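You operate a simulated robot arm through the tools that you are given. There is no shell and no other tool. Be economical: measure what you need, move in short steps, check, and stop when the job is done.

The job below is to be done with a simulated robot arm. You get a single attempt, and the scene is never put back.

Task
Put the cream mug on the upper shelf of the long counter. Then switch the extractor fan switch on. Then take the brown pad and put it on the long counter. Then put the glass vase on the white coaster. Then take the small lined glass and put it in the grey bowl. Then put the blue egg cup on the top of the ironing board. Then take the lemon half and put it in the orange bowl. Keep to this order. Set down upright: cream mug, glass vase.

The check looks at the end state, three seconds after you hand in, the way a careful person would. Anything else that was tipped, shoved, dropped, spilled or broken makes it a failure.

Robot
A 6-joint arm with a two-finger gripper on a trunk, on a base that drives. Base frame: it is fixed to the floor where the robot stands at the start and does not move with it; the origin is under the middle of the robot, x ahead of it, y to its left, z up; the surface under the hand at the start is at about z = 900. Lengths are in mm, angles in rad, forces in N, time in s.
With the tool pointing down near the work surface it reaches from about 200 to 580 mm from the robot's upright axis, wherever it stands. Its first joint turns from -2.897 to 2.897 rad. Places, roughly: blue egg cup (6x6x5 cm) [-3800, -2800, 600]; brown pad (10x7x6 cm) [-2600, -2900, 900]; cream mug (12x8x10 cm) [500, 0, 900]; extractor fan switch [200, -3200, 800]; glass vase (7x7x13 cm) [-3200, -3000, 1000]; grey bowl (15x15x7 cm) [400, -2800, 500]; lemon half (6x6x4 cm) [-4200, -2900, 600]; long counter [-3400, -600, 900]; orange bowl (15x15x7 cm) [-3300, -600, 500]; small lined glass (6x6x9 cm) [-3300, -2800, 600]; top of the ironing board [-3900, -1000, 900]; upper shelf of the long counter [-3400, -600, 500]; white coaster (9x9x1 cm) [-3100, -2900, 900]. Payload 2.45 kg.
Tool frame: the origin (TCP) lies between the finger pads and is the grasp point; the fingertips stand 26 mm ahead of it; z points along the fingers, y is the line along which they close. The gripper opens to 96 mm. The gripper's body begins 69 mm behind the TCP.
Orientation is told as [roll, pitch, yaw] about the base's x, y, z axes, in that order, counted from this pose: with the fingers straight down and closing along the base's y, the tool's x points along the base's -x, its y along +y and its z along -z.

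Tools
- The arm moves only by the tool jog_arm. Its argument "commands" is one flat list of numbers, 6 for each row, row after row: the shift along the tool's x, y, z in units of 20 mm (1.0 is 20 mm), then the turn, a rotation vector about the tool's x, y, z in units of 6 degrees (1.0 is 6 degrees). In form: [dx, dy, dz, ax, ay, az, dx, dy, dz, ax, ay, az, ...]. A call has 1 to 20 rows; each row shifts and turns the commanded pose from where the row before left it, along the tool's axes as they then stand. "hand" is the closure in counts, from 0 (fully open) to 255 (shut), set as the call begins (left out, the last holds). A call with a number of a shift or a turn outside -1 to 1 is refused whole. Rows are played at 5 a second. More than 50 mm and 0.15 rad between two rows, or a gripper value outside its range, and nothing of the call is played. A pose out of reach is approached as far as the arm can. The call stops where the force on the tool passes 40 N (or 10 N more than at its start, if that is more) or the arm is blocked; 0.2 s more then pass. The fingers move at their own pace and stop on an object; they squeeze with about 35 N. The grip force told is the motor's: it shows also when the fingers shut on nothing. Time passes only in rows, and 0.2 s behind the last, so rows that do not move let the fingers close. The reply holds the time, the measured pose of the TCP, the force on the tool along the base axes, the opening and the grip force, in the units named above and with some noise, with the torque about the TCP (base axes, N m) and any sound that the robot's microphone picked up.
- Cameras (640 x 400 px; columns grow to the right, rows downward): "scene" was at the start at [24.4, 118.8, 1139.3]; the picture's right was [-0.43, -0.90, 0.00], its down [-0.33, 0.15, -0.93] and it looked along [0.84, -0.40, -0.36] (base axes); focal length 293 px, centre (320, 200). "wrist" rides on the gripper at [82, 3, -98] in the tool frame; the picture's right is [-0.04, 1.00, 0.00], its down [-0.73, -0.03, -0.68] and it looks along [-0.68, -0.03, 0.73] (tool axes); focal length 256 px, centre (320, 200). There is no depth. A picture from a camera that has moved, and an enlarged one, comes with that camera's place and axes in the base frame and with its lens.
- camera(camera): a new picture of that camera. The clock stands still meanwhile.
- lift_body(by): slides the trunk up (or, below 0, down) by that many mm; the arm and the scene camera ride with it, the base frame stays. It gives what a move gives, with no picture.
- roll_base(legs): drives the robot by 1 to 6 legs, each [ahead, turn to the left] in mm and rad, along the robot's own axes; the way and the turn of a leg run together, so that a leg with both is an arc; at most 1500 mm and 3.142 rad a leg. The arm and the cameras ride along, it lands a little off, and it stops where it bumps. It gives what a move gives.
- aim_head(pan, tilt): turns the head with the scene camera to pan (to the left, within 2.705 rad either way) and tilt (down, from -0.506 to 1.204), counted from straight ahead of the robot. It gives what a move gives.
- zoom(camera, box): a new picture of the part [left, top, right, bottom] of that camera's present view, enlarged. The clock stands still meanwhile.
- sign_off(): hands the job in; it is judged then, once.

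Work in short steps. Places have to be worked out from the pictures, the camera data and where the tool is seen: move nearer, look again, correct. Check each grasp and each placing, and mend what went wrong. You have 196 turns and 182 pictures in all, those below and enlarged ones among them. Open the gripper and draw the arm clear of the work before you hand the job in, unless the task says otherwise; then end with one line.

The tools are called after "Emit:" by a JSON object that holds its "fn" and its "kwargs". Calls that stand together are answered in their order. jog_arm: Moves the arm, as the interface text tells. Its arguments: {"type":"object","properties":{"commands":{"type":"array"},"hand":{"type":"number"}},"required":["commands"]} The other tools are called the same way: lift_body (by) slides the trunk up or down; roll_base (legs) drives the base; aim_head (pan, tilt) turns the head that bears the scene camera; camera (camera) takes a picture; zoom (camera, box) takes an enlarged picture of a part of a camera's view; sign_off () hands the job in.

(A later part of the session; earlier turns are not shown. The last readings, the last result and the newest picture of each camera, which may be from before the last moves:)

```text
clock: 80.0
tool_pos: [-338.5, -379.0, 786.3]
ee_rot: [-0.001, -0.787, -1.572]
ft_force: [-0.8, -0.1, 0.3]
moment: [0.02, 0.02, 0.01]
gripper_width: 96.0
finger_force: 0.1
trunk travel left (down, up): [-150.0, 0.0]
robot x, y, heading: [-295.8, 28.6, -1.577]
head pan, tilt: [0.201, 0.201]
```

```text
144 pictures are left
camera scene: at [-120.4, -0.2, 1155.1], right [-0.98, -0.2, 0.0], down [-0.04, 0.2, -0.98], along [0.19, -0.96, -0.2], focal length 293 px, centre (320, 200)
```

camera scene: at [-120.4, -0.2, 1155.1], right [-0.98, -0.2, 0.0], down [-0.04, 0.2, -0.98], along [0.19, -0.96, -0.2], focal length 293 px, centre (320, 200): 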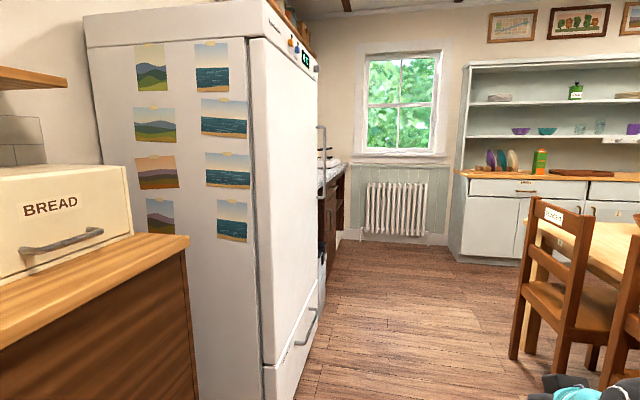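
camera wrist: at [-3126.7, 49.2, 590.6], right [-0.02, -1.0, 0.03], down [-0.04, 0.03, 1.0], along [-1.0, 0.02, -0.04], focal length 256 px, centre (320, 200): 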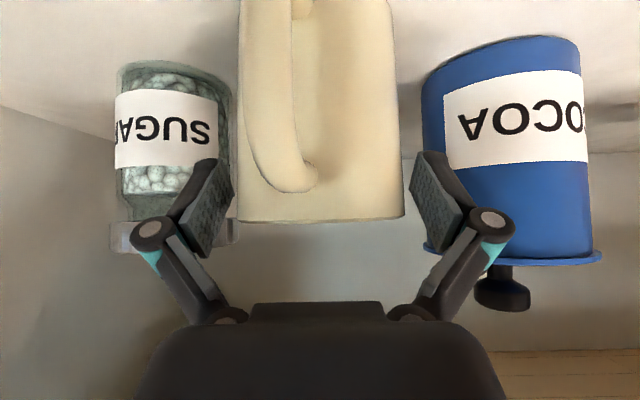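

The aisle is clear along x≈-260. I'll drive 1300 mm ahead and look at the hob corner.

Emit:
{"fn": "roll_base", "kwargs": {"legs": [[1300, 0]]}}

Emit:
{"fn": "aim_head", "kwargs": {"pan": 0.3, "tilt": 0.3}}

Emit:
{"fn": "camera", "kwargs": {"camera": "scene"}}

```text
clock: 86.5
tool_pos: [-341.9, -1666.4, 786.9]
ee_rot: [0.0, -0.786, -1.573]
ft_force: [0.1, 0.0, 0.0]
moment: [0.03, -0.01, 0.02]
gripper_width: 95.6
finger_force: 0.1
trunk travel left (down, up): [-150.0, 0.0]
robot x, y, heading: [-302.7, -1259.2, -1.573]
head pan, tilt: [0.201, 0.201]
```

```text
clock: 87.2
tool_pos: [-340.8, -1665.3, 787.0]
ee_rot: [0.001, -0.788, -1.574]
ft_force: [-0.6, -0.4, -0.2]
moment: [0.02, 0.0, 0.01]
gripper_width: 96.0
finger_force: 0.1
trunk travel left (down, up): [-150.0, 0.0]
robot x, y, heading: [-302.3, -1258.4, -1.578]
head pan, tilt: [0.3, 0.3]
```

```text
143 pictures are left
camera scene: at [-114.0, -1286.1, 1145.9], right [-0.96, -0.29, 0.0], down [-0.09, 0.28, -0.96], along [0.28, -0.91, -0.3], focal length 293 px, centre (320, 200)
```

scene: 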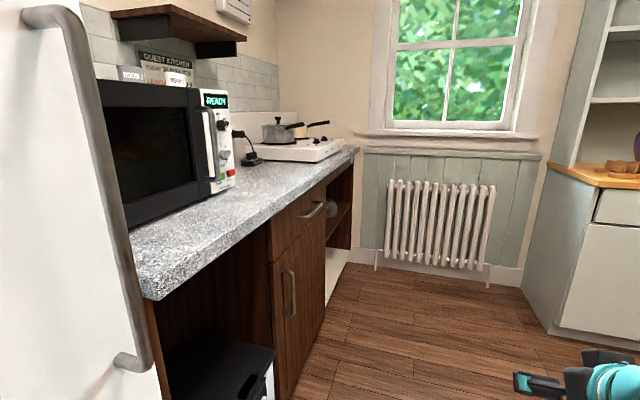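

I don't see the switch yet; it is probably in the corner past the counter end. I'll drive nearer and look.

Emit:
{"fn": "roll_base", "kwargs": {"legs": [[700, 0]]}}

Emit:
{"fn": "aim_head", "kwargs": {"pan": 0.35, "tilt": 0.35}}

Emit:
{"fn": "camera", "kwargs": {"camera": "scene"}}

```text
clock: 91.0
tool_pos: [-348.6, -2364.9, 786.8]
ee_rot: [0.0, -0.788, -1.579]
ft_force: [0.1, -0.1, -0.1]
moment: [-0.01, -0.01, 0.03]
gripper_width: 96.0
finger_force: 0.1
trunk travel left (down, up): [-150.0, 0.0]
robot x, y, heading: [-299.7, -1951.9, -1.586]
head pan, tilt: [0.3, 0.3]
```

```text
clock: 91.6
tool_pos: [-347.0, -2364.8, 786.6]
ee_rot: [0.001, -0.787, -1.579]
ft_force: [0.5, 0.1, -0.3]
moment: [0.04, 0.02, -0.02]
gripper_width: 95.9
finger_force: 0.0
trunk travel left (down, up): [-150.0, 0.0]
robot x, y, heading: [-300.4, -1958.0, -1.578]
head pan, tilt: [0.351, 0.351]
```

```text
142 pictures are left
camera scene: at [-113.4, -1984.2, 1141.2], right [-0.94, -0.34, 0.0], down [-0.12, 0.32, -0.94], along [0.32, -0.88, -0.34], focal length 293 px, centre (320, 200)
```

scene: 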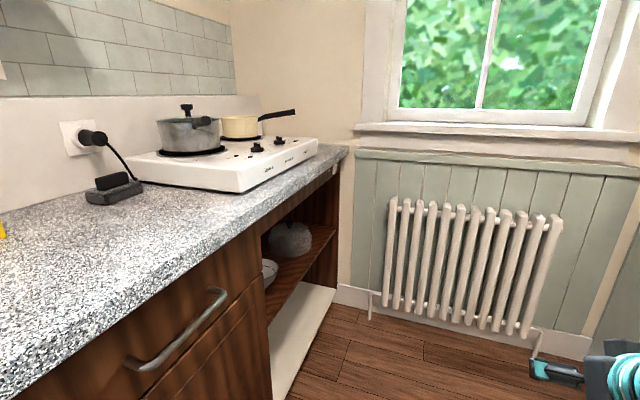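

There's a small white item at the counter's end, around (335, 165). I'll zoom in.

Emit:
{"fn": "zoom", "kwargs": {"camera": "scene", "box": [250, 125, 410, 225]}}

```text
4.00 times, centred on (330, 175) of scene
camera zoom: at [-113.4, -1984.2, 1141.2], right [-0.94, -0.34, 0.0], down [-0.12, 0.32, -0.94], along [0.32, -0.88, -0.34], focal length 1172 px, centre (280, 300)
```

zoom: 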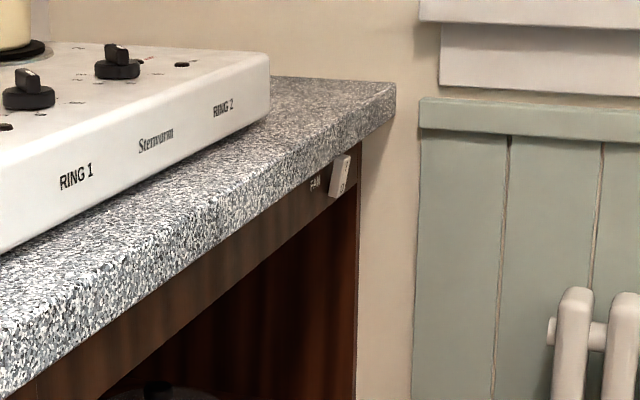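

That is the switch: a rocker labelled FAN on the fascia at about (243, -3147, 840), facing -x. I'll retract the arm and drive to y≈-2800 before turning to face it.

Emit:
{"fn": "jog_arm", "kwargs": {"commands": [0.29, 0, -1, 0, 0, 0, 0.29, 0, -1, 0, 0, 0, 0.29, 0, -1, 0, 0, 0, 0.29, 0, -1, 0, 0, 0, 0.29, 0, -1, 0, 0, 0, 0.29, 0, -1, 0, 0, 0], "hand": 255}}

Emit:
{"fn": "roll_base", "kwargs": {"legs": [[800, 0], [0, 1.57]]}}

Emit:
{"fn": "aim_head", "kwargs": {"pan": -0.5, "tilt": 0.5}}

Emit:
{"fn": "camera", "kwargs": {"camera": "scene"}}

```text
clock: 93.0
tool_pos: [-346.1, -2254.9, 846.7]
ee_rot: [0.002, -0.788, -1.578]
ft_force: [-0.9, 0.0, -0.2]
moment: [0.0, 0.01, 0.04]
gripper_width: 0.1
finger_force: 28.8
trunk travel left (down, up): [-150.0, 0.0]
robot x, y, heading: [-301.6, -1956.0, -1.58]
head pan, tilt: [0.351, 0.351]
```

```text
clock: 101.1
tool_pos: [-10.5, -2799.3, 846.7]
ee_rot: [-0.002, -0.788, -0.011]
ft_force: [-0.4, 0.3, -0.6]
moment: [0.01, 0.0, -0.01]
gripper_width: 0.0
finger_force: 28.0
trunk travel left (down, up): [-150.0, 0.0]
robot x, y, heading: [-306.2, -2750.5, -0.008]
head pan, tilt: [0.351, 0.351]
```

```text
clock: 102.3
tool_pos: [-10.4, -2798.1, 846.3]
ee_rot: [0.001, -0.789, -0.01]
ft_force: [-0.3, 0.6, -0.5]
moment: [0.0, 0.03, 0.02]
gripper_width: 0.0
finger_force: 28.7
trunk travel left (down, up): [-150.0, 0.0]
robot x, y, heading: [-309.5, -2753.4, -0.011]
head pan, tilt: [-0.499, 0.499]
```

```text
140 pictures are left
camera scene: at [-287.8, -2640.3, 1127.5], right [-0.49, -0.87, 0.0], down [-0.42, 0.23, -0.88], along [0.77, -0.43, -0.48], focal length 293 px, centre (320, 200)
```

scene: 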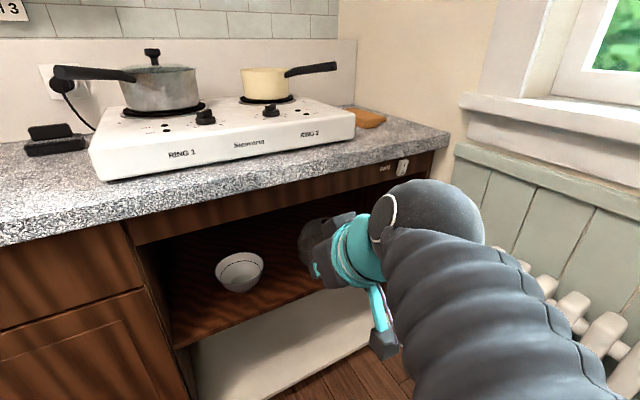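

The switch and the grey bowl are both visible. I'll zoom on the switch.

Emit:
{"fn": "zoom", "kwargs": {"camera": "scene", "box": [362, 142, 442, 192]}}

```text
8.00 times, centred on (402, 167) of scene
camera zoom: at [-287.8, -2640.3, 1127.5], right [-0.49, -0.87, 0.0], down [-0.42, 0.23, -0.88], along [0.77, -0.43, -0.48], focal length 2344 px, centre (-336, 464)
```

zoom: 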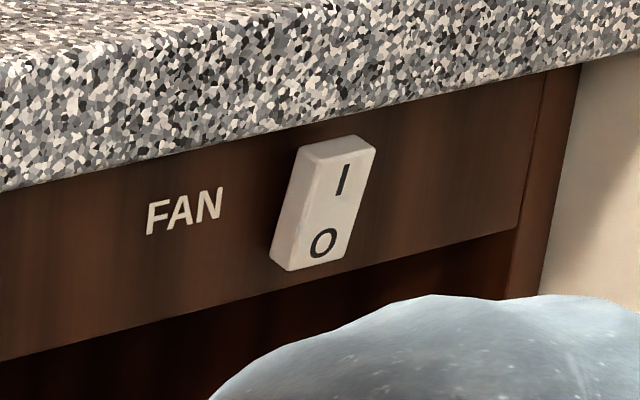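

The rocker reads I at the top and O at the bottom, so I must push the top in. Triangulating gives about (262, -3212, 823). I'll move the base nearer, turning about -0.5 rad.

Emit:
{"fn": "roll_base", "kwargs": {"legs": [[0, -0.5], [205, 0]]}}

Emit:
{"fn": "aim_head", "kwargs": {"pan": 0.0, "tilt": 0.6}}

Emit:
{"fn": "camera", "kwargs": {"camera": "scene"}}

Emit:
{"fn": "camera", "kwargs": {"camera": "wrist"}}

```text
clock: 105.3
tool_pos: [111.0, -3038.0, 846.3]
ee_rot: [0.002, -0.788, -0.513]
ft_force: [0.2, 0.2, -0.2]
moment: [0.01, 0.03, 0.04]
gripper_width: 0.0
finger_force: 28.3
trunk travel left (down, up): [-150.0, 0.0]
robot x, y, heading: [-132.0, -2854.3, -0.515]
head pan, tilt: [-0.499, 0.499]
```

```text
clock: 106.3
tool_pos: [111.1, -3037.0, 847.2]
ee_rot: [0.0, -0.787, -0.51]
ft_force: [-0.3, 0.4, 0.4]
moment: [0.02, 0.0, -0.02]
gripper_width: 0.1
finger_force: 28.8
trunk travel left (down, up): [-150.0, 0.0]
robot x, y, heading: [-128.9, -2854.6, -0.51]
head pan, tilt: [0.0, 0.6]
```

```text
138 pictures are left
camera scene: at [-27.7, -2731.3, 1118.4], right [-0.49, -0.87, 0.0], down [-0.49, 0.28, -0.83], along [0.72, -0.4, -0.56], focal length 293 px, centre (320, 200)
```

scene: 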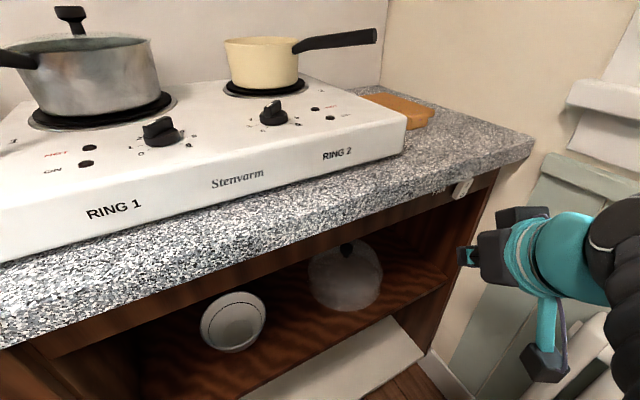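

```text
137 pictures are left
camera wrist: at [1.9, -2972.3, 857.1], right [0.51, 0.86, 0.03], down [0.02, -0.04, 1.0], along [0.86, -0.51, -0.04], focal length 256 px, centre (320, 200)
```

wrist: 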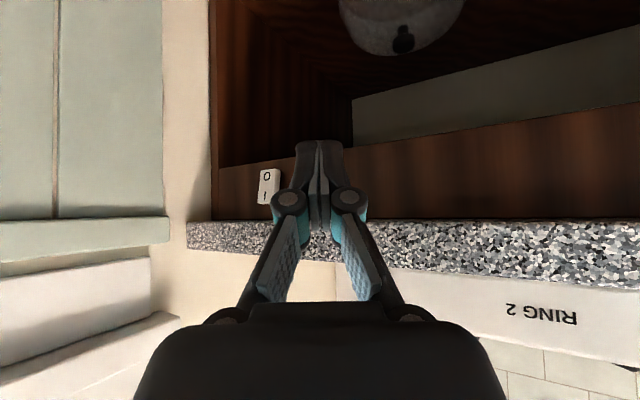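

Two views agree on the switch centre, about (256, -3204, 821), so "I" is at z≈831. I'll level the tool to nearly horizontal with yaw about -0.35.

Emit:
{"fn": "jog_arm", "kwargs": {"commands": [0, 0, 0, 0, -0.85, 0, 0, 0, 0, 0, -0.85, 0, 0, 0, 0, 0, -0.85, 0, 0, 0, 0, 0, -0.85, 0, 0, 0, 0, 0, -0.85, 0, 0, 0, 0, 0, -0.85, 0, 0, 0, 0, 0, -0.85, 0, 0, 0, 0, 0, -0.85, 0, 0, -0.9, 0, -0.75, 0, 0, 0, -0.9, 0, -0.75, 0, 0, 0, -0.9, 0, 0, 0, 0, 0, -0.9, 0, 0, 0, 0, 0, -0.9, 0, 0, 0, 0, 0, -0.9, 0, 0, 0, 0]}}

Emit:
{"fn": "camera", "kwargs": {"camera": "wrist"}}

Emit:
{"fn": "camera", "kwargs": {"camera": "scene"}}

```text
clock: 107.2
tool_pos: [141.1, -3003.6, 845.4]
ee_rot: [0.032, -1.067, -0.339]
ft_force: [-0.3, -0.2, 0.0]
moment: [-0.03, 0.0, -0.03]
gripper_width: 0.0
finger_force: 28.9
trunk travel left (down, up): [-150.0, 0.0]
robot x, y, heading: [-133.5, -2855.1, -0.512]
head pan, tilt: [0.0, 0.6]
stopped in row 4: the arm was blocked; the commanded pose is now the measured one
```

```text
136 pictures are left
camera wrist: at [22.9, -2961.4, 820.4], right [0.33, 0.94, 0.05], down [-0.24, 0.03, 0.97], along [0.91, -0.33, 0.24], focal length 256 px, centre (320, 200)
```

wrist: 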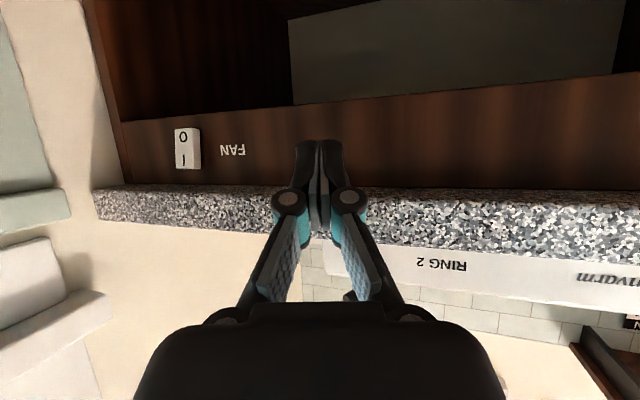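

```text
135 pictures are left
camera scene: at [-27.6, -2731.2, 1118.4], right [-0.49, -0.87, 0.0], down [-0.49, 0.28, -0.83], along [0.72, -0.4, -0.56], focal length 293 px, centre (320, 200)
```

scene: 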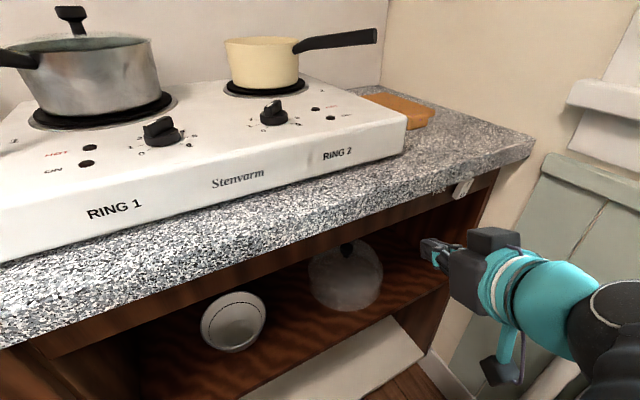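

It blocked while folded close in. I'll extend sideways and forward first, then finish the pitch.

Emit:
{"fn": "jog_arm", "kwargs": {"commands": [-0.29, -0.94, 0.52, 0, 0, 0, -0.29, -0.94, 0.52, 0, 0, 0, -0.29, -0.94, 0.52, 0, 0, 0, -0.29, -0.94, 0.52, 0, 0, 0, -0.29, -0.94, 0.52, 0, 0, 0, -0.29, -0.94, 0.52, 0, 0, 0, 0, 0, 0, 0, -0.8, 0, 0, 0, 0, 0, -0.8, 0, 0, 0, 0, 0, -0.8, 0]}}

Emit:
{"fn": "camera", "kwargs": {"camera": "wrist"}}

Emit:
{"fn": "camera", "kwargs": {"camera": "scene"}}

```text
clock: 108.2
tool_pos: [186.6, -3036.9, 852.8]
ee_rot: [-0.03, -1.088, -0.124]
ft_force: [-0.5, -0.6, -0.5]
moment: [-0.03, 0.04, 0.04]
gripper_width: 0.0
finger_force: 29.0
trunk travel left (down, up): [-150.0, 0.0]
robot x, y, heading: [-127.1, -2858.4, -0.513]
head pan, tilt: [0.0, 0.6]
stopped in row 5: the arm was blocked; the commanded pose is now the measured one
```

```text
134 pictures are left
camera wrist: at [63.3, -3014.8, 825.6], right [0.17, 0.99, 0.02], down [-0.26, 0.02, 0.97], along [0.95, -0.17, 0.26], focal length 256 px, centre (320, 200)
```

wrist: 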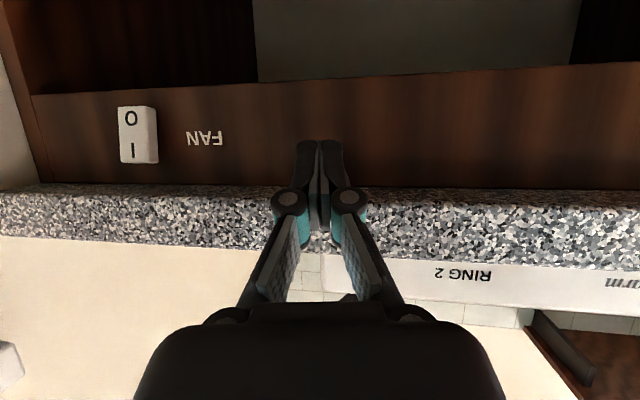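

```text
133 pictures are left
camera scene: at [-27.6, -2731.3, 1118.4], right [-0.49, -0.87, 0.0], down [-0.49, 0.28, -0.83], along [0.72, -0.4, -0.56], focal length 293 px, centre (320, 200)
```

scene: 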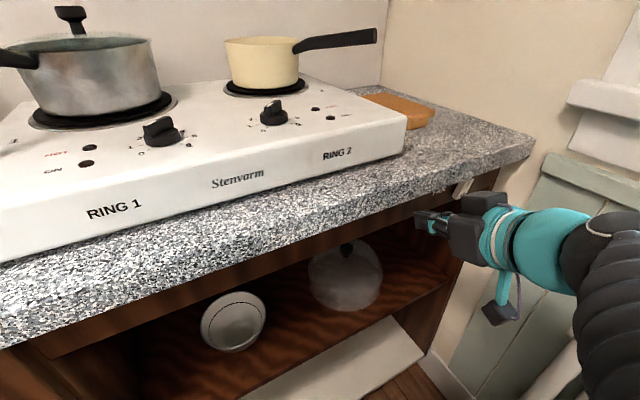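

Sideways motion keeps getting blocked, so the forearm may be touching something on the right. I'll look there.

Emit:
{"fn": "aim_head", "kwargs": {"pan": -0.9, "tilt": 0.7}}

Emit:
{"fn": "camera", "kwargs": {"camera": "scene"}}

```text
clock: 109.4
tool_pos: [185.6, -3036.3, 853.2]
ee_rot: [-0.031, -1.087, -0.125]
ft_force: [0.0, -0.4, 0.3]
moment: [0.0, 0.0, -0.04]
gripper_width: 0.0
finger_force: 28.9
trunk travel left (down, up): [-150.0, 0.0]
robot x, y, heading: [-130.8, -2856.7, -0.512]
head pan, tilt: [-0.901, 0.7]
```

```text
132 pictures are left
camera scene: at [-91.2, -2771.9, 1109.8], right [-0.99, -0.16, 0.0], down [-0.1, 0.64, -0.77], along [0.12, -0.76, -0.64], focal length 293 px, centre (320, 200)
```

scene: 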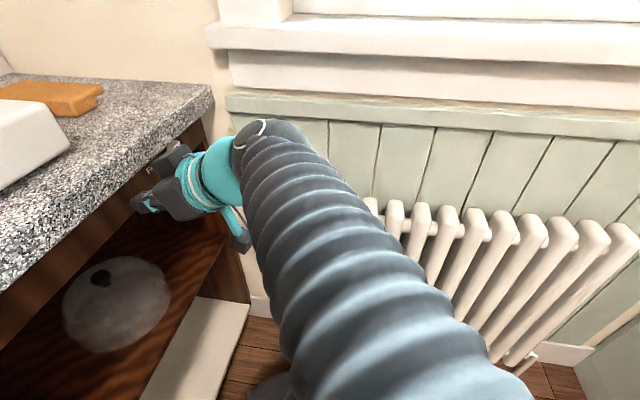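

This looks like a wrist singularity rather than contact. I'll undo the pitch and yaw to the earlier clean orientation, extend outwards at 45°, then re-pitch while extended.

Emit:
{"fn": "jog_arm", "kwargs": {"commands": [0, 0, 0, 0, 0.96, 0, 0, 0, 0, 0, 0.96, 0, 0, 0, 0, 0, 0.96, 0, 0, 0, 0, 0.88, 0, 0.88, 0, 0, 0, 0.88, 0, 0.88, 0, 0, 0, 0.88, 0, 0.88]}}

```text
clock: 110.8
tool_pos: [184.7, -3037.7, 852.9]
ee_rot: [-0.018, -0.793, -0.528]
ft_force: [-0.6, 0.5, 0.3]
moment: [-0.04, 0.02, 0.01]
gripper_width: 0.0
finger_force: 28.2
trunk travel left (down, up): [-150.0, 0.0]
robot x, y, heading: [-128.8, -2858.7, -0.512]
head pan, tilt: [-0.901, 0.7]
```

Emit:
{"fn": "jog_arm", "kwargs": {"commands": [-0.24, -1, 0.31, 0, 0, 0, -0.24, -1, 0.31, 0, 0, 0, -0.24, -1, 0.31, 0, 0, 0, -0.24, -1, 0.31, 0, 0, 0, -0.24, -1, 0.31, 0, 0, 0, -0.24, -1, 0.31, 0, 0, 0]}}

Emit:
{"fn": "camera", "kwargs": {"camera": "scene"}}

Emit:
{"fn": "camera", "kwargs": {"camera": "wrist"}}

```text
clock: 112.2
tool_pos: [168.9, -3150.3, 856.5]
ee_rot: [-0.033, -0.808, -0.487]
ft_force: [-1.2, -0.4, 0.0]
moment: [0.0, -0.02, 0.02]
gripper_width: 0.1
finger_force: 28.8
trunk travel left (down, up): [-150.0, 0.0]
robot x, y, heading: [-128.5, -2855.7, -0.508]
head pan, tilt: [-0.901, 0.7]
```

```text
131 pictures are left
camera scene: at [-91.3, -2771.9, 1109.8], right [-0.99, -0.16, 0.0], down [-0.1, 0.64, -0.76], along [0.12, -0.76, -0.64], focal length 293 px, centre (320, 200)
```

scene: 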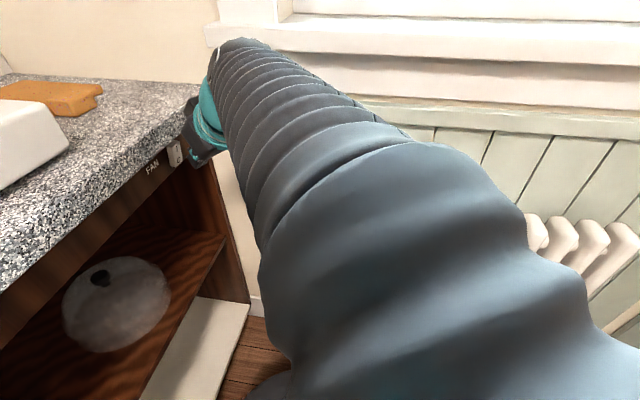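

```text
130 pictures are left
camera wrist: at [59.9, -3085.7, 864.5], right [0.51, 0.86, 0.01], down [0.01, -0.01, 1.0], along [0.86, -0.51, -0.02], focal length 256 px, centre (320, 200)
```

wrist: 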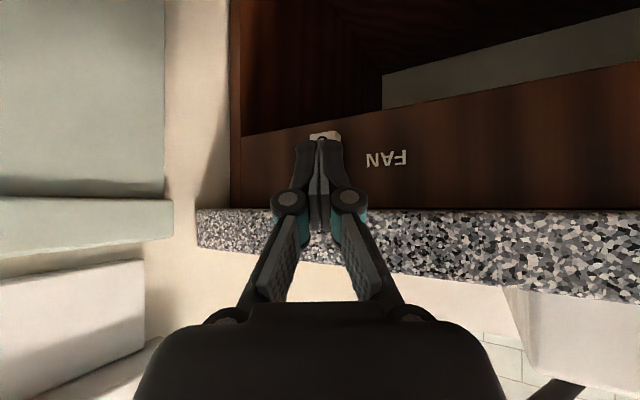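

Extended cleanly, and it's now aimed at the switch. I'll pitch up gradually towards horizontal.

Emit:
{"fn": "jog_arm", "kwargs": {"commands": [0, 0, 0, 0, -0.7, 0, 0, 0, 0, 0, -0.7, 0, 0, 0, 0, 0, -0.7, 0, 0, 0, 0, 0, -0.7, 0, 0, 0, 0, 0, -0.7, 0]}}

Emit:
{"fn": "camera", "kwargs": {"camera": "wrist"}}

```text
clock: 113.3
tool_pos: [208.4, -3135.6, 829.1]
ee_rot: [0.046, -1.072, -0.437]
ft_force: [-0.2, 0.3, -0.2]
moment: [-0.02, 0.02, 0.02]
gripper_width: 0.0
finger_force: 28.7
trunk travel left (down, up): [-150.0, 0.0]
robot x, y, heading: [-133.8, -2853.8, -0.512]
head pan, tilt: [-0.901, 0.7]
stopped in row 5: the arm was blocked; the commanded pose is now the measured one
```

```text
129 pictures are left
camera wrist: at [95.0, -3084.9, 803.4], right [0.4, 0.91, 0.06], down [-0.25, 0.05, 0.97], along [0.88, -0.4, 0.24], focal length 256 px, centre (320, 200)
```

wrist: 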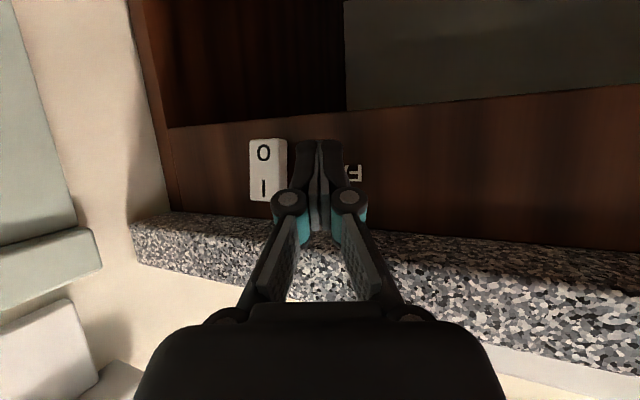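

The pitch limit here is about -1.07, which is enough. I'll slide across in front of the switch from this pose, easing the pitch slightly.

Emit:
{"fn": "jog_arm", "kwargs": {"commands": [0, 0, 0, 0, 0.5, 0, -0.29, -0.75, 0.24, 0, 0, 0, -0.29, -0.75, 0.24, 0, 0, 0, -0.29, -0.75, 0.24, 0, 0, 0]}}

Emit:
{"fn": "camera", "kwargs": {"camera": "wrist"}}

Emit:
{"fn": "aim_head", "kwargs": {"pan": -0.5, "tilt": 0.5}}

Emit:
{"fn": "camera", "kwargs": {"camera": "scene"}}

```text
clock: 114.5
tool_pos: [230.4, -3156.6, 850.5]
ee_rot: [-0.007, -1.047, -0.311]
ft_force: [0.1, 0.4, 0.3]
moment: [0.01, -0.01, 0.0]
gripper_width: 0.0
finger_force: 28.4
trunk travel left (down, up): [-150.0, 0.0]
robot x, y, heading: [-126.9, -2853.3, -0.517]
head pan, tilt: [-0.901, 0.7]
stopped in row 4: the arm was blocked; the commanded pose is now the measured one
```

```text
128 pictures are left
camera wrist: at [111.6, -3114.6, 827.1], right [0.33, 0.94, 0.03], down [-0.22, 0.04, 0.97], along [0.92, -0.33, 0.22], focal length 256 px, centre (320, 200)
```

wrist: 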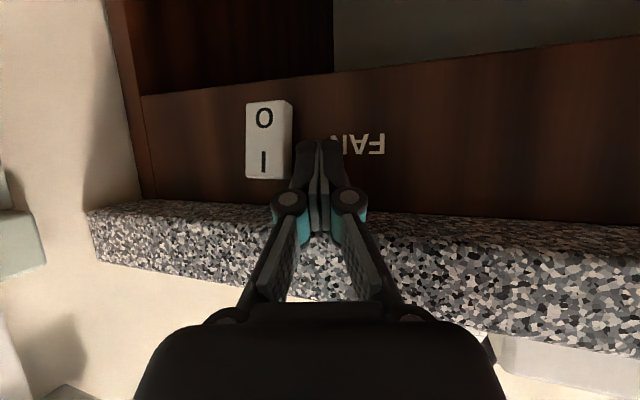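

```text
clock: 115.4
tool_pos: [229.6, -3157.2, 849.2]
ee_rot: [-0.005, -1.047, -0.313]
ft_force: [-0.2, -0.1, -0.6]
moment: [-0.02, 0.0, 0.04]
gripper_width: 0.2
finger_force: 28.0
trunk travel left (down, up): [-150.0, 0.0]
robot x, y, heading: [-129.1, -2855.8, -0.512]
head pan, tilt: [-0.499, 0.499]
```

```text
127 pictures are left
camera scene: at [-56.4, -2765.2, 1127.5], right [-0.85, -0.53, 0.0], down [-0.25, 0.41, -0.88], along [0.47, -0.74, -0.48], focal length 293 px, centre (320, 200)
```

scene: 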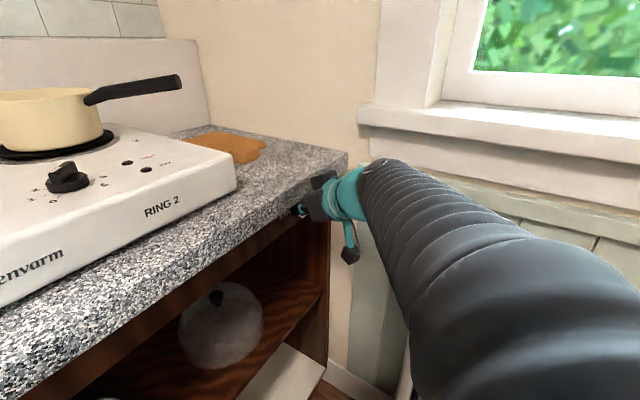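

The tool is collinear with the forearm here, which is a wrist singularity. I'll back off, drop the trunk 150 mm so the forearm comes from below, and come back at height.

Emit:
{"fn": "jog_arm", "kwargs": {"commands": [0.45, 0.36, -0.78, 0, 0, 0, 0.45, 0.36, -0.78, 0, 0, 0, 0.45, 0.36, -0.78, 0, 0.4, 0, 0.45, 0.36, -0.78, 0, 0.6, 0, 0, 0, 0, 0, 0.7, 0, 0, 0, 0, 0, 0.7, 0]}}

Emit:
{"fn": "lift_body", "kwargs": {"by": -150}}

```text
clock: 116.4
tool_pos: [208.9, -3112.0, 794.9]
ee_rot: [0.171, -0.843, -0.359]
ft_force: [-0.1, -0.7, -0.2]
moment: [0.01, 0.0, 0.0]
gripper_width: 0.0
finger_force: 28.7
trunk travel left (down, up): [-150.0, 0.0]
robot x, y, heading: [-130.3, -2855.7, -0.512]
head pan, tilt: [-0.499, 0.499]
stopped in row 4: the arm was blocked; the commanded pose is now the measured one
```

```text
clock: 118.2
tool_pos: [209.5, -3110.7, 646.4]
ee_rot: [0.172, -0.842, -0.361]
ft_force: [0.3, 0.9, 0.5]
moment: [-0.04, -0.01, -0.01]
gripper_width: 0.0
finger_force: 28.5
trunk travel left (down, up): [0.0, 150.0]
robot x, y, heading: [-129.8, -2851.5, -0.513]
head pan, tilt: [-0.499, 0.499]
```

Emit:
{"fn": "jog_arm", "kwargs": {"commands": [0, 0, 0, 0.82, 0, 0, 0, 0, 0, 0.82, 0, 0, -0.575, -0.21, -0.8, 0, 0, 0, -0.575, -0.21, -0.8, 0, 0, 0, -0.575, -0.21, -0.8, 0, 0, 0, -0.575, -0.21, -0.8, 0, 0, 0, -0.575, -0.21, -0.8, 0, 0, 0, -0.575, -0.21, -0.8, 0, 0, 0, -0.575, -0.21, -0.8, 0, 0, 0, -0.575, -0.21, -0.8, 0, 0, 0]}}

Emit:
{"fn": "camera", "kwargs": {"camera": "wrist"}}

Emit:
{"fn": "camera", "kwargs": {"camera": "scene"}}

```text
clock: 120.6
tool_pos: [183.4, -3101.2, 807.4]
ee_rot: [-0.023, -0.855, -0.245]
ft_force: [0.1, 0.2, 0.9]
moment: [-0.01, 0.0, 0.0]
gripper_width: 0.0
finger_force: 28.0
trunk travel left (down, up): [0.0, 150.0]
robot x, y, heading: [-133.4, -2856.6, -0.511]
head pan, tilt: [-0.499, 0.499]
stopped in row 10: the arm was blocked; the commanded pose is now the measured one
```

```text
126 pictures are left
camera wrist: at [62.1, -3064.6, 808.7], right [0.29, 0.96, 0.02], down [-0.03, -0.01, 1.0], along [0.96, -0.29, 0.03], focal length 256 px, centre (320, 200)
```

wrist: 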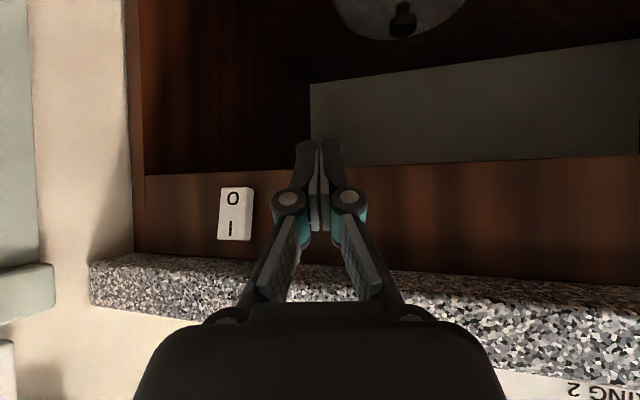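

```text
125 pictures are left
camera scene: at [-56.3, -2765.1, 977.5], right [-0.85, -0.53, 0.0], down [-0.25, 0.41, -0.88], along [0.47, -0.74, -0.48], focal length 293 px, centre (320, 200)
```

scene: 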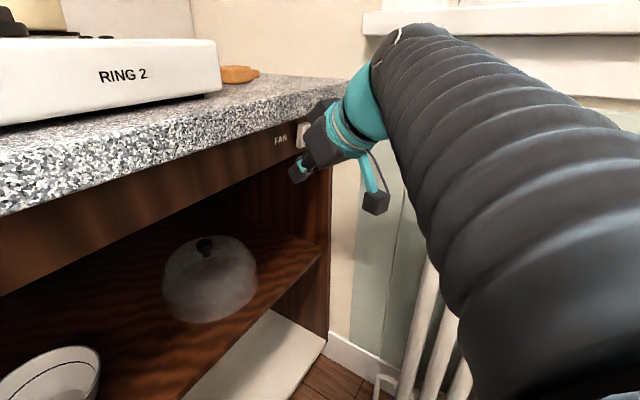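

The wrist is now bent, with the forearm below. I'll try the pitch here in small rows.

Emit:
{"fn": "jog_arm", "kwargs": {"commands": [0, 0, 0, 0, -0.6, 0, 0, 0, 0, 0, -0.6, 0, 0, 0, 0, 0, -0.6, 0, 0, 0, 0, 0, -0.6, 0]}}

```text
clock: 121.8
tool_pos: [220.8, -3086.2, 785.4]
ee_rot: [0.083, -1.063, -0.211]
ft_force: [0.2, -0.9, 0.4]
moment: [0.01, -0.01, -0.01]
gripper_width: 0.3
finger_force: 28.6
trunk travel left (down, up): [0.0, 150.0]
robot x, y, heading: [-129.3, -2856.2, -0.513]
head pan, tilt: [-0.499, 0.499]
stopped in row 4: the arm was blocked; the commanded pose is now the measured one
```

I'll test whether this is only a speed limit near the singularity: back off 40 mm slowly, then pitch in very small rows.

Emit:
{"fn": "jog_arm", "kwargs": {"commands": [0, 0, -0.5, 0, 0, 0, 0, 0, -0.5, 0, 0, 0, 0, 0, -0.5, 0, 0, 0, 0, 0, -0.5, 0, 0, 0, 0, 0, 0, 0, 0, 0]}}

Emit:
{"fn": "jog_arm", "kwargs": {"commands": [0, 0, 0, 0, -0.15, 0, 0, 0, 0, 0, -0.15, 0, 0, 0, 0, 0, -0.15, 0, 0, 0, 0, 0, -0.15, 0, 0, 0, 0, 0, -0.15, 0, 0, 0, 0, 0, -0.15, 0, 0, 0, 0, 0, -0.15, 0, 0, 0, 0, 0, -0.15, 0]}}

```text
clock: 122.8
tool_pos: [218.7, -3052.9, 794.9]
ee_rot: [0.136, -1.042, -0.112]
ft_force: [0.4, 0.0, 0.5]
moment: [-0.02, -0.03, -0.04]
gripper_width: 0.0
finger_force: 28.9
trunk travel left (down, up): [0.0, 150.0]
robot x, y, heading: [-127.3, -2854.3, -0.512]
head pan, tilt: [-0.499, 0.499]
stopped in row 5: the arm was blocked; the commanded pose is now the measured one
```

```text
clock: 124.7
tool_pos: [229.9, -3044.1, 787.5]
ee_rot: [0.228, -1.151, -0.156]
ft_force: [-0.1, -0.4, 0.0]
moment: [0.01, -0.04, 0.01]
gripper_width: 0.0
finger_force: 28.4
trunk travel left (down, up): [0.0, 150.0]
robot x, y, heading: [-131.9, -2856.4, -0.509]
head pan, tilt: [-0.499, 0.499]
```

The wrist evidently can't bend past the forearm line, so a steeper tool (35–38° down) is needed; it still clears the overhang by geometry. I'll back the base off 70 mm so the arm is longer and flatter, and restore roll and pitch.

Emit:
{"fn": "roll_base", "kwargs": {"legs": [[-70, 0]]}}

Emit:
{"fn": "jog_arm", "kwargs": {"commands": [0, 0, 0, 0.55, 0.5, 0, 0, 0, 0, 0.55, 0.5, 0, 0, 0, 0, 0.55, 0.5, 0, 0, 0, 0, 0.55, 0.5, 0, 0, 0, 0, 0, 0.5, 0]}}

Emit:
{"fn": "camera", "kwargs": {"camera": "wrist"}}

Emit:
{"fn": "camera", "kwargs": {"camera": "scene"}}

```text
clock: 125.7
tool_pos: [169.0, -3010.1, 787.9]
ee_rot: [0.219, -1.153, -0.151]
ft_force: [-0.2, 0.6, 0.1]
moment: [0.01, -0.03, -0.02]
gripper_width: 0.0
finger_force: 28.4
trunk travel left (down, up): [0.0, 150.0]
robot x, y, heading: [-190.2, -2822.5, -0.512]
head pan, tilt: [-0.499, 0.499]
```

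```text
clock: 126.9
tool_pos: [168.2, -3008.8, 788.2]
ee_rot: [-0.041, -0.895, -0.118]
ft_force: [-0.1, 0.0, 0.7]
moment: [0.0, 0.01, -0.01]
gripper_width: 0.2
finger_force: 28.4
trunk travel left (down, up): [0.0, 150.0]
robot x, y, heading: [-192.2, -2821.1, -0.514]
head pan, tilt: [-0.499, 0.499]
```

```text
124 pictures are left
camera wrist: at [42.7, -2987.4, 785.1], right [0.17, 0.98, 0.01], down [-0.07, 0.01, 1.0], along [0.98, -0.17, 0.07], focal length 256 px, centre (320, 200)
```

wrist: 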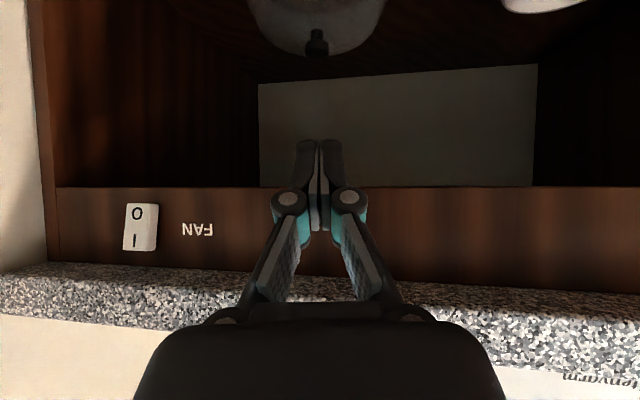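

```text
123 pictures are left
camera scene: at [-117.5, -2730.8, 977.5], right [-0.85, -0.53, 0.0], down [-0.25, 0.41, -0.88], along [0.47, -0.74, -0.48], focal length 293 px, centre (320, 200)
```

scene: 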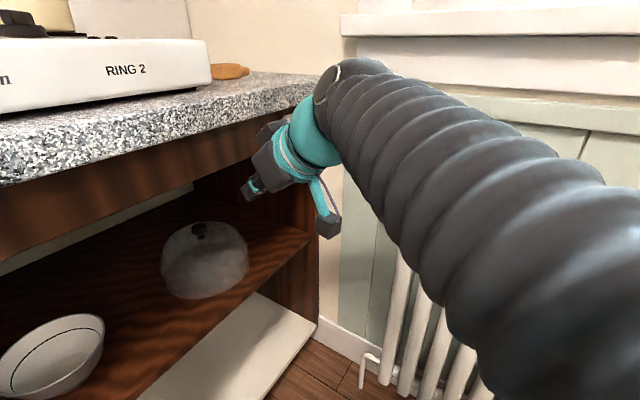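

The arm responds properly now. The switch "I" is at about (252, -3202, 836) and the granite's lower front edge is at (213, z 868). I'll slide over in front of the switch.

Emit:
{"fn": "jog_arm", "kwargs": {"commands": [-0.24, -0.78, 0, -0.1, 0, 0, -0.24, -0.78, 0, -0.1, 0, 0, -0.24, -0.78, 0, -0.1, 0, 0, -0.24, -0.78, 0, -0.1, 0, 0, -0.24, -0.78, 0, 0, 0, 0, -0.24, -0.78, 0, 0, 0, 0, -0.24, -0.78, 0, 0, 0, 0, -0.24, -0.78, 0, 0, 0, 0, -0.24, -0.78, 0, 0, 0, 0, -0.24, -0.78, 0, 0, 0, 0, -0.24, -0.78, 0, 0, 0, 0, -0.24, -0.78, 0, 0, 0, 0]}}

Emit:
{"fn": "camera", "kwargs": {"camera": "wrist"}}

```text
clock: 129.5
tool_pos: [180.9, -3199.9, 833.0]
ee_rot: [0.003, -0.894, -0.116]
ft_force: [-0.3, -0.7, -1.0]
moment: [-0.01, -0.01, -0.01]
gripper_width: 0.1
finger_force: 28.3
trunk travel left (down, up): [0.0, 150.0]
robot x, y, heading: [-190.0, -2822.2, -0.512]
head pan, tilt: [-0.499, 0.499]
```

```text
122 pictures are left
camera wrist: at [55.1, -3182.3, 830.8], right [0.14, 0.99, 0.03], down [-0.07, -0.02, 1.0], along [0.99, -0.14, 0.07], focal length 256 px, centre (320, 200)
```

wrist: 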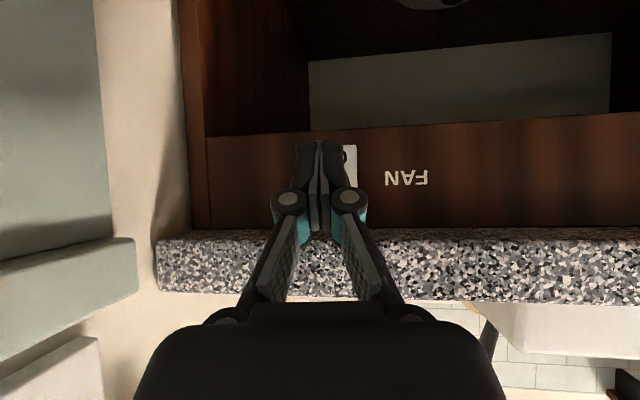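

It followed exactly. The switch is slightly right in view, so I'll shift 8 mm to +y, flatten a little and advance 28 mm level.

Emit:
{"fn": "jog_arm", "kwargs": {"commands": [0, 0.4, 0, 0, -0.4, 0, 0, 0, 0, 0, -0.4, 0, -0.138, 0, 0.206, 0, 0, 0, -0.138, 0, 0.206, 0, 0, 0, -0.138, 0, 0.206, 0, 0, 0, -0.138, 0, 0.206, 0, 0, 0, -0.138, 0, 0.206, 0, 0, 0]}}

Emit:
{"fn": "zoom", "kwargs": {"camera": "wrist", "box": [200, 80, 440, 230]}}

Emit:
{"fn": "zoom", "kwargs": {"camera": "scene", "box": [180, 20, 420, 170]}}

```text
clock: 131.1
tool_pos: [207.1, -3194.1, 833.4]
ee_rot: [0.003, -0.978, -0.117]
ft_force: [-0.3, -0.6, -0.5]
moment: [-0.02, -0.01, 0.02]
gripper_width: 0.0
finger_force: 28.9
trunk travel left (down, up): [0.0, 150.0]
robot x, y, heading: [-190.3, -2821.6, -0.516]
head pan, tilt: [-0.499, 0.499]
```

```text
2.67 times, centred on (320, 155) of wrist
camera zoom: at [81.5, -3176.6, 820.5], right [0.14, 0.99, 0.03], down [-0.15, -0.01, 0.99], along [0.98, -0.14, 0.15], focal length 683 px, centre (320, 320)
```

zoom: 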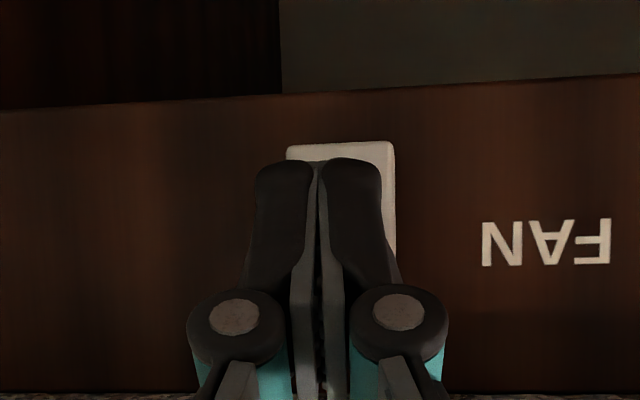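

```text
2.67 times, centred on (300, 95) of scene
camera zoom: at [-117.5, -2730.9, 977.5], right [-0.85, -0.53, 0.0], down [-0.25, 0.41, -0.88], along [0.47, -0.74, -0.48], focal length 782 px, centre (373, 480)
```

zoom: 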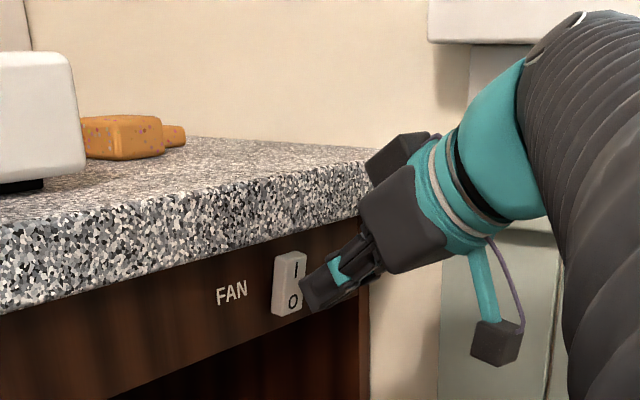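

I'll raise 5 mm to centre on the "I", then press forward in small steps.

Emit:
{"fn": "jog_arm", "kwargs": {"commands": [-0.21, 0, -0.14, 0, 0, 0, -0.11, 0, 0.165, 0, 0, 0, -0.11, 0, 0.165, 0, 0, 0, -0.11, 0, 0.165, 0, 0, 0, -0.11, 0, 0.165, 0, 0, 0]}}

```text
clock: 132.2
tool_pos: [214.9, -3195.5, 840.1]
ee_rot: [-0.003, -0.976, -0.113]
ft_force: [-20.3, 4.9, 2.7]
moment: [0.03, 0.0, 0.18]
gripper_width: 0.0
finger_force: 28.0
trunk travel left (down, up): [0.0, 150.0]
robot x, y, heading: [-191.8, -2819.9, -0.512]
head pan, tilt: [-0.499, 0.499]
stopped in row 5: the force on the tool passed its limit at 48 N (the readings are from after the stop); the commanded pose is now the measured one
```

Firm contact. I'll check the rocker.

Emit:
{"fn": "zoom", "kwargs": {"camera": "scene", "box": [250, 90, 330, 140]}}

Emit:
{"fn": "zoom", "kwargs": {"camera": "wrist", "box": [200, 80, 440, 230]}}

```text
8.00 times, centred on (290, 115) of scene
camera zoom: at [-118.7, -2730.6, 977.6], right [-0.85, -0.53, 0.0], down [-0.25, 0.41, -0.88], along [0.46, -0.75, -0.48], focal length 2344 px, centre (560, 880)
```

zoom: 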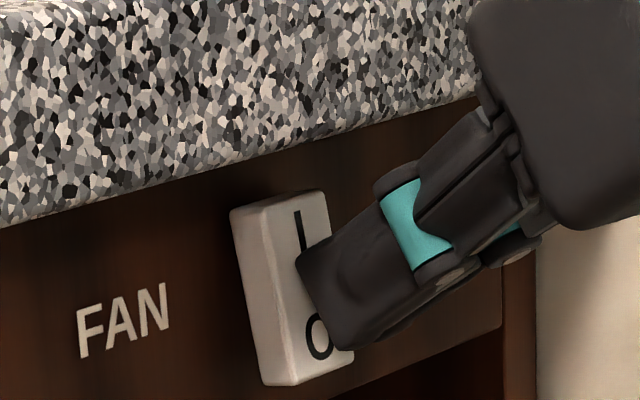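

```text
2.67 times, centred on (320, 155) of wrist
camera zoom: at [90.1, -3178.0, 826.6], right [0.14, 0.99, 0.03], down [-0.15, -0.01, 0.99], along [0.98, -0.14, 0.15], focal length 683 px, centre (320, 320)
```

zoom: 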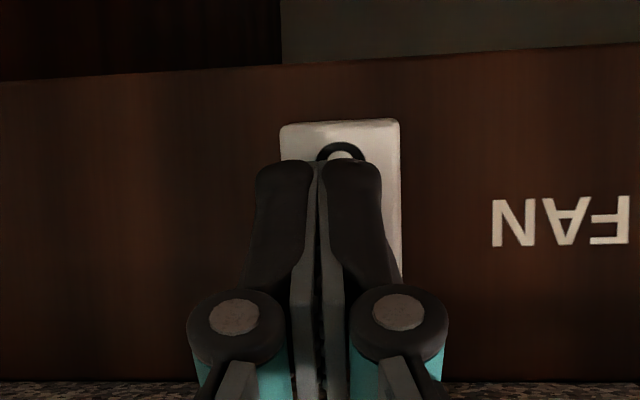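

I'll retract 25 mm and inspect the switch.

Emit:
{"fn": "jog_arm", "kwargs": {"commands": [0.14, 0, -0.2, 0, 0, 0, 0.28, 0, -0.4, 0, 0, 0, 0.28, 0, -0.4, 0, 0, 0]}}

Emit:
{"fn": "zoom", "kwargs": {"camera": "scene", "box": [250, 90, 330, 140]}}

```text
clock: 133.0
tool_pos: [195.1, -3193.2, 838.1]
ee_rot: [0.001, -0.973, -0.115]
ft_force: [0.0, -0.5, 0.5]
moment: [-0.03, -0.01, 0.01]
gripper_width: 0.0
finger_force: 28.6
trunk travel left (down, up): [0.0, 150.0]
robot x, y, heading: [-190.8, -2820.2, -0.513]
head pan, tilt: [-0.499, 0.499]
```

```text
8.00 times, centred on (290, 115) of scene
camera zoom: at [-117.6, -2730.9, 977.5], right [-0.85, -0.53, 0.0], down [-0.25, 0.41, -0.88], along [0.47, -0.74, -0.48], focal length 2344 px, centre (560, 880)
```

zoom: 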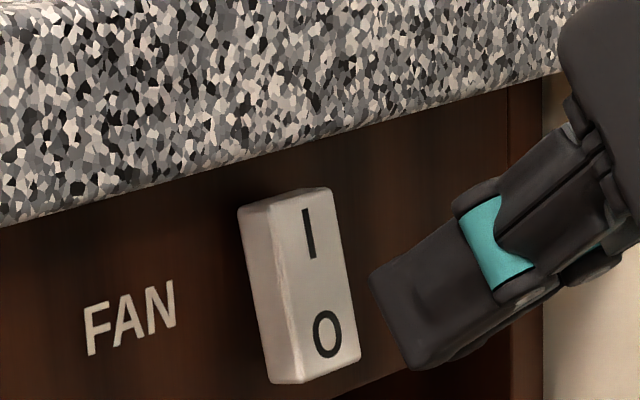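

The bottom of the rocker now protrudes where the top did before, so the switch is flipped to I (on). I'll reverse away, raise the trunk and tuck the arm in a bit.

Emit:
{"fn": "roll_base", "kwargs": {"legs": [[-350, 0]]}}

Emit:
{"fn": "aim_head", "kwargs": {"pan": -0.2, "tilt": 0.3}}

Emit:
{"fn": "zoom", "kwargs": {"camera": "scene", "box": [160, 50, 480, 250]}}

```text
clock: 135.3
tool_pos: [-113.6, -3020.9, 838.8]
ee_rot: [-0.001, -0.973, -0.12]
ft_force: [-0.5, 0.0, -0.2]
moment: [-0.04, -0.01, -0.03]
gripper_width: 0.0
finger_force: 28.9
trunk travel left (down, up): [0.0, 150.0]
robot x, y, heading: [-498.4, -2647.6, -0.517]
head pan, tilt: [-0.499, 0.499]
```

```text
clock: 136.1
tool_pos: [-114.7, -3020.3, 837.9]
ee_rot: [-0.002, -0.972, -0.121]
ft_force: [0.3, -0.5, 0.7]
moment: [0.0, 0.0, 0.0]
gripper_width: 0.1
finger_force: 28.6
trunk travel left (down, up): [0.0, 150.0]
robot x, y, heading: [-496.0, -2649.0, -0.524]
head pan, tilt: [-0.201, 0.3]
```

```text
2.00 times, centred on (320, 150) of scene
camera zoom: at [-401.6, -2541.4, 995.8], right [-0.66, -0.75, 0.0], down [-0.22, 0.2, -0.96], along [0.72, -0.63, -0.3], focal length 586 px, centre (320, 300)
```

zoom: 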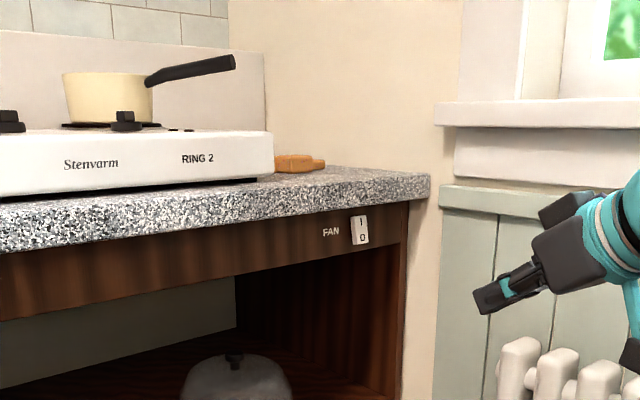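

Switch confirmed at I. I'll fold the arm back to a neutral carry pose and raise the trunk.

Emit:
{"fn": "jog_arm", "kwargs": {"commands": [0, 0, 0, 0, 0.88, 0, 0, 0, 0, 0, 0.88, 0, 0, 0, 0, 0.9, 0, 0.9, 0, 0, 0, 0.9, 0, 0.9, 0, 0, 0, 0.9, 0, 0.9, 0.89, 0.74, -0.42, 0, 0, 0, 0.89, 0.74, -0.42, 0, 0, 0, 0.89, 0.74, -0.42, 0, 0, 0, 0.89, 0.74, -0.42, 0, 0, 0, 0.89, 0.74, -0.42, 0, 0, 0, 0.89, 0.74, -0.42, 0, 0, 0, 0.89, 0.74, -0.42, 0, 0, 0, 0.89, 0.74, -0.42, 0, 0, 0, 0.89, 0.74, -0.42, 0, 0, 0], "hand": 0}}

Emit:
{"fn": "lift_body", "kwargs": {"by": 150}}

Emit:
{"fn": "aim_head", "kwargs": {"pan": -2.6, "tilt": 0.25}}

Emit:
{"fn": "camera", "kwargs": {"camera": "scene"}}

```text
clock: 139.1
tool_pos: [-191.8, -2823.5, 777.4]
ee_rot: [0.0, -0.788, -0.522]
ft_force: [0.5, 0.1, -0.3]
moment: [-0.02, -0.04, 0.01]
gripper_width: 95.9
finger_force: 0.1
trunk travel left (down, up): [0.0, 150.0]
robot x, y, heading: [-498.6, -2645.9, -0.515]
head pan, tilt: [-0.201, 0.3]
```

```text
clock: 140.8
tool_pos: [-193.3, -2823.5, 926.8]
ee_rot: [0.001, -0.788, -0.522]
ft_force: [-0.4, 0.1, 0.3]
moment: [0.0, 0.04, 0.0]
gripper_width: 95.9
finger_force: 0.0
trunk travel left (down, up): [-150.0, 0.0]
robot x, y, heading: [-500.6, -2646.1, -0.518]
head pan, tilt: [-0.201, 0.3]
```

```text
clock: 143.0
tool_pos: [-191.7, -2823.1, 928.6]
ee_rot: [0.003, -0.788, -0.522]
ft_force: [0.0, 0.3, 0.7]
moment: [-0.01, 0.02, 0.01]
gripper_width: 96.2
finger_force: 0.0
trunk travel left (down, up): [-150.0, 0.0]
robot x, y, heading: [-496.2, -2650.5, -0.513]
head pan, tilt: [-2.601, 0.25]
```

```text
115 pictures are left
camera scene: at [-565.2, -2482.0, 1150.6], right [-0.02, 1.0, 0.0], down [0.25, 0.01, -0.97], along [-0.97, -0.02, -0.25], focal length 293 px, centre (320, 200)
```

scene: 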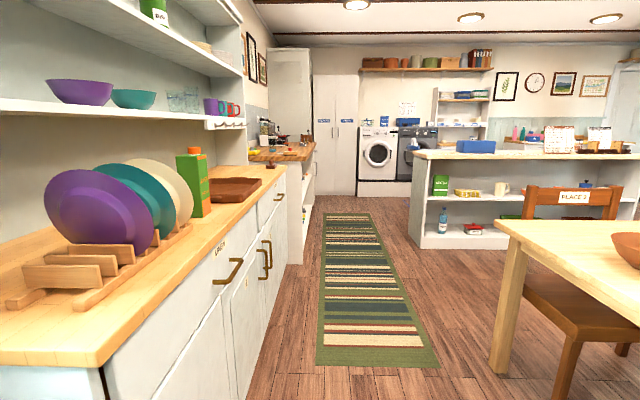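

The aisle along y≈-2350 is clear. I'll turn left and drive along it to x≈-2000.

Emit:
{"fn": "roll_base", "kwargs": {"legs": [[0, 1.57], [0, 1.565], [600, 0], [0, 0.52], [950, 0]]}}

Emit:
{"fn": "aim_head", "kwargs": {"pan": 0.5, "tilt": 0.3}}

Emit:
{"fn": "camera", "kwargs": {"camera": "scene"}}

```text
clock: 160.1
tool_pos: [-2323.1, -2344.8, 927.5]
ee_rot: [0.002, -0.789, 3.138]
ft_force: [0.1, 0.0, 0.2]
moment: [0.01, 0.02, -0.02]
gripper_width: 96.0
finger_force: 0.0
trunk travel left (down, up): [-150.0, 0.0]
robot x, y, heading: [-1974.7, -2348.1, 3.141]
head pan, tilt: [-2.601, 0.25]
```

```text
clock: 162.8
tool_pos: [-2323.0, -2344.8, 928.1]
ee_rot: [0.002, -0.79, 3.138]
ft_force: [0.1, 0.0, 0.5]
moment: [-0.02, -0.02, -0.01]
gripper_width: 95.9
finger_force: 0.1
trunk travel left (down, up): [-150.0, 0.0]
robot x, y, heading: [-1970.5, -2346.7, 3.138]
head pan, tilt: [0.499, 0.3]
```

```text
114 pictures are left
camera scene: at [-1992.8, -2547.6, 1145.9], right [-0.48, 0.88, 0.0], down [0.26, 0.14, -0.96], along [-0.84, -0.46, -0.3], focal length 293 px, centre (320, 200)
```

scene: 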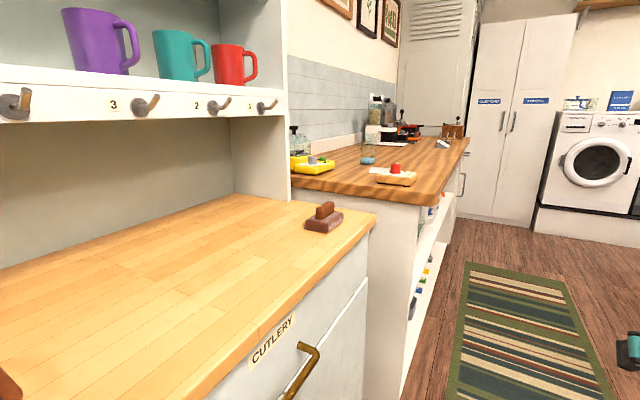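

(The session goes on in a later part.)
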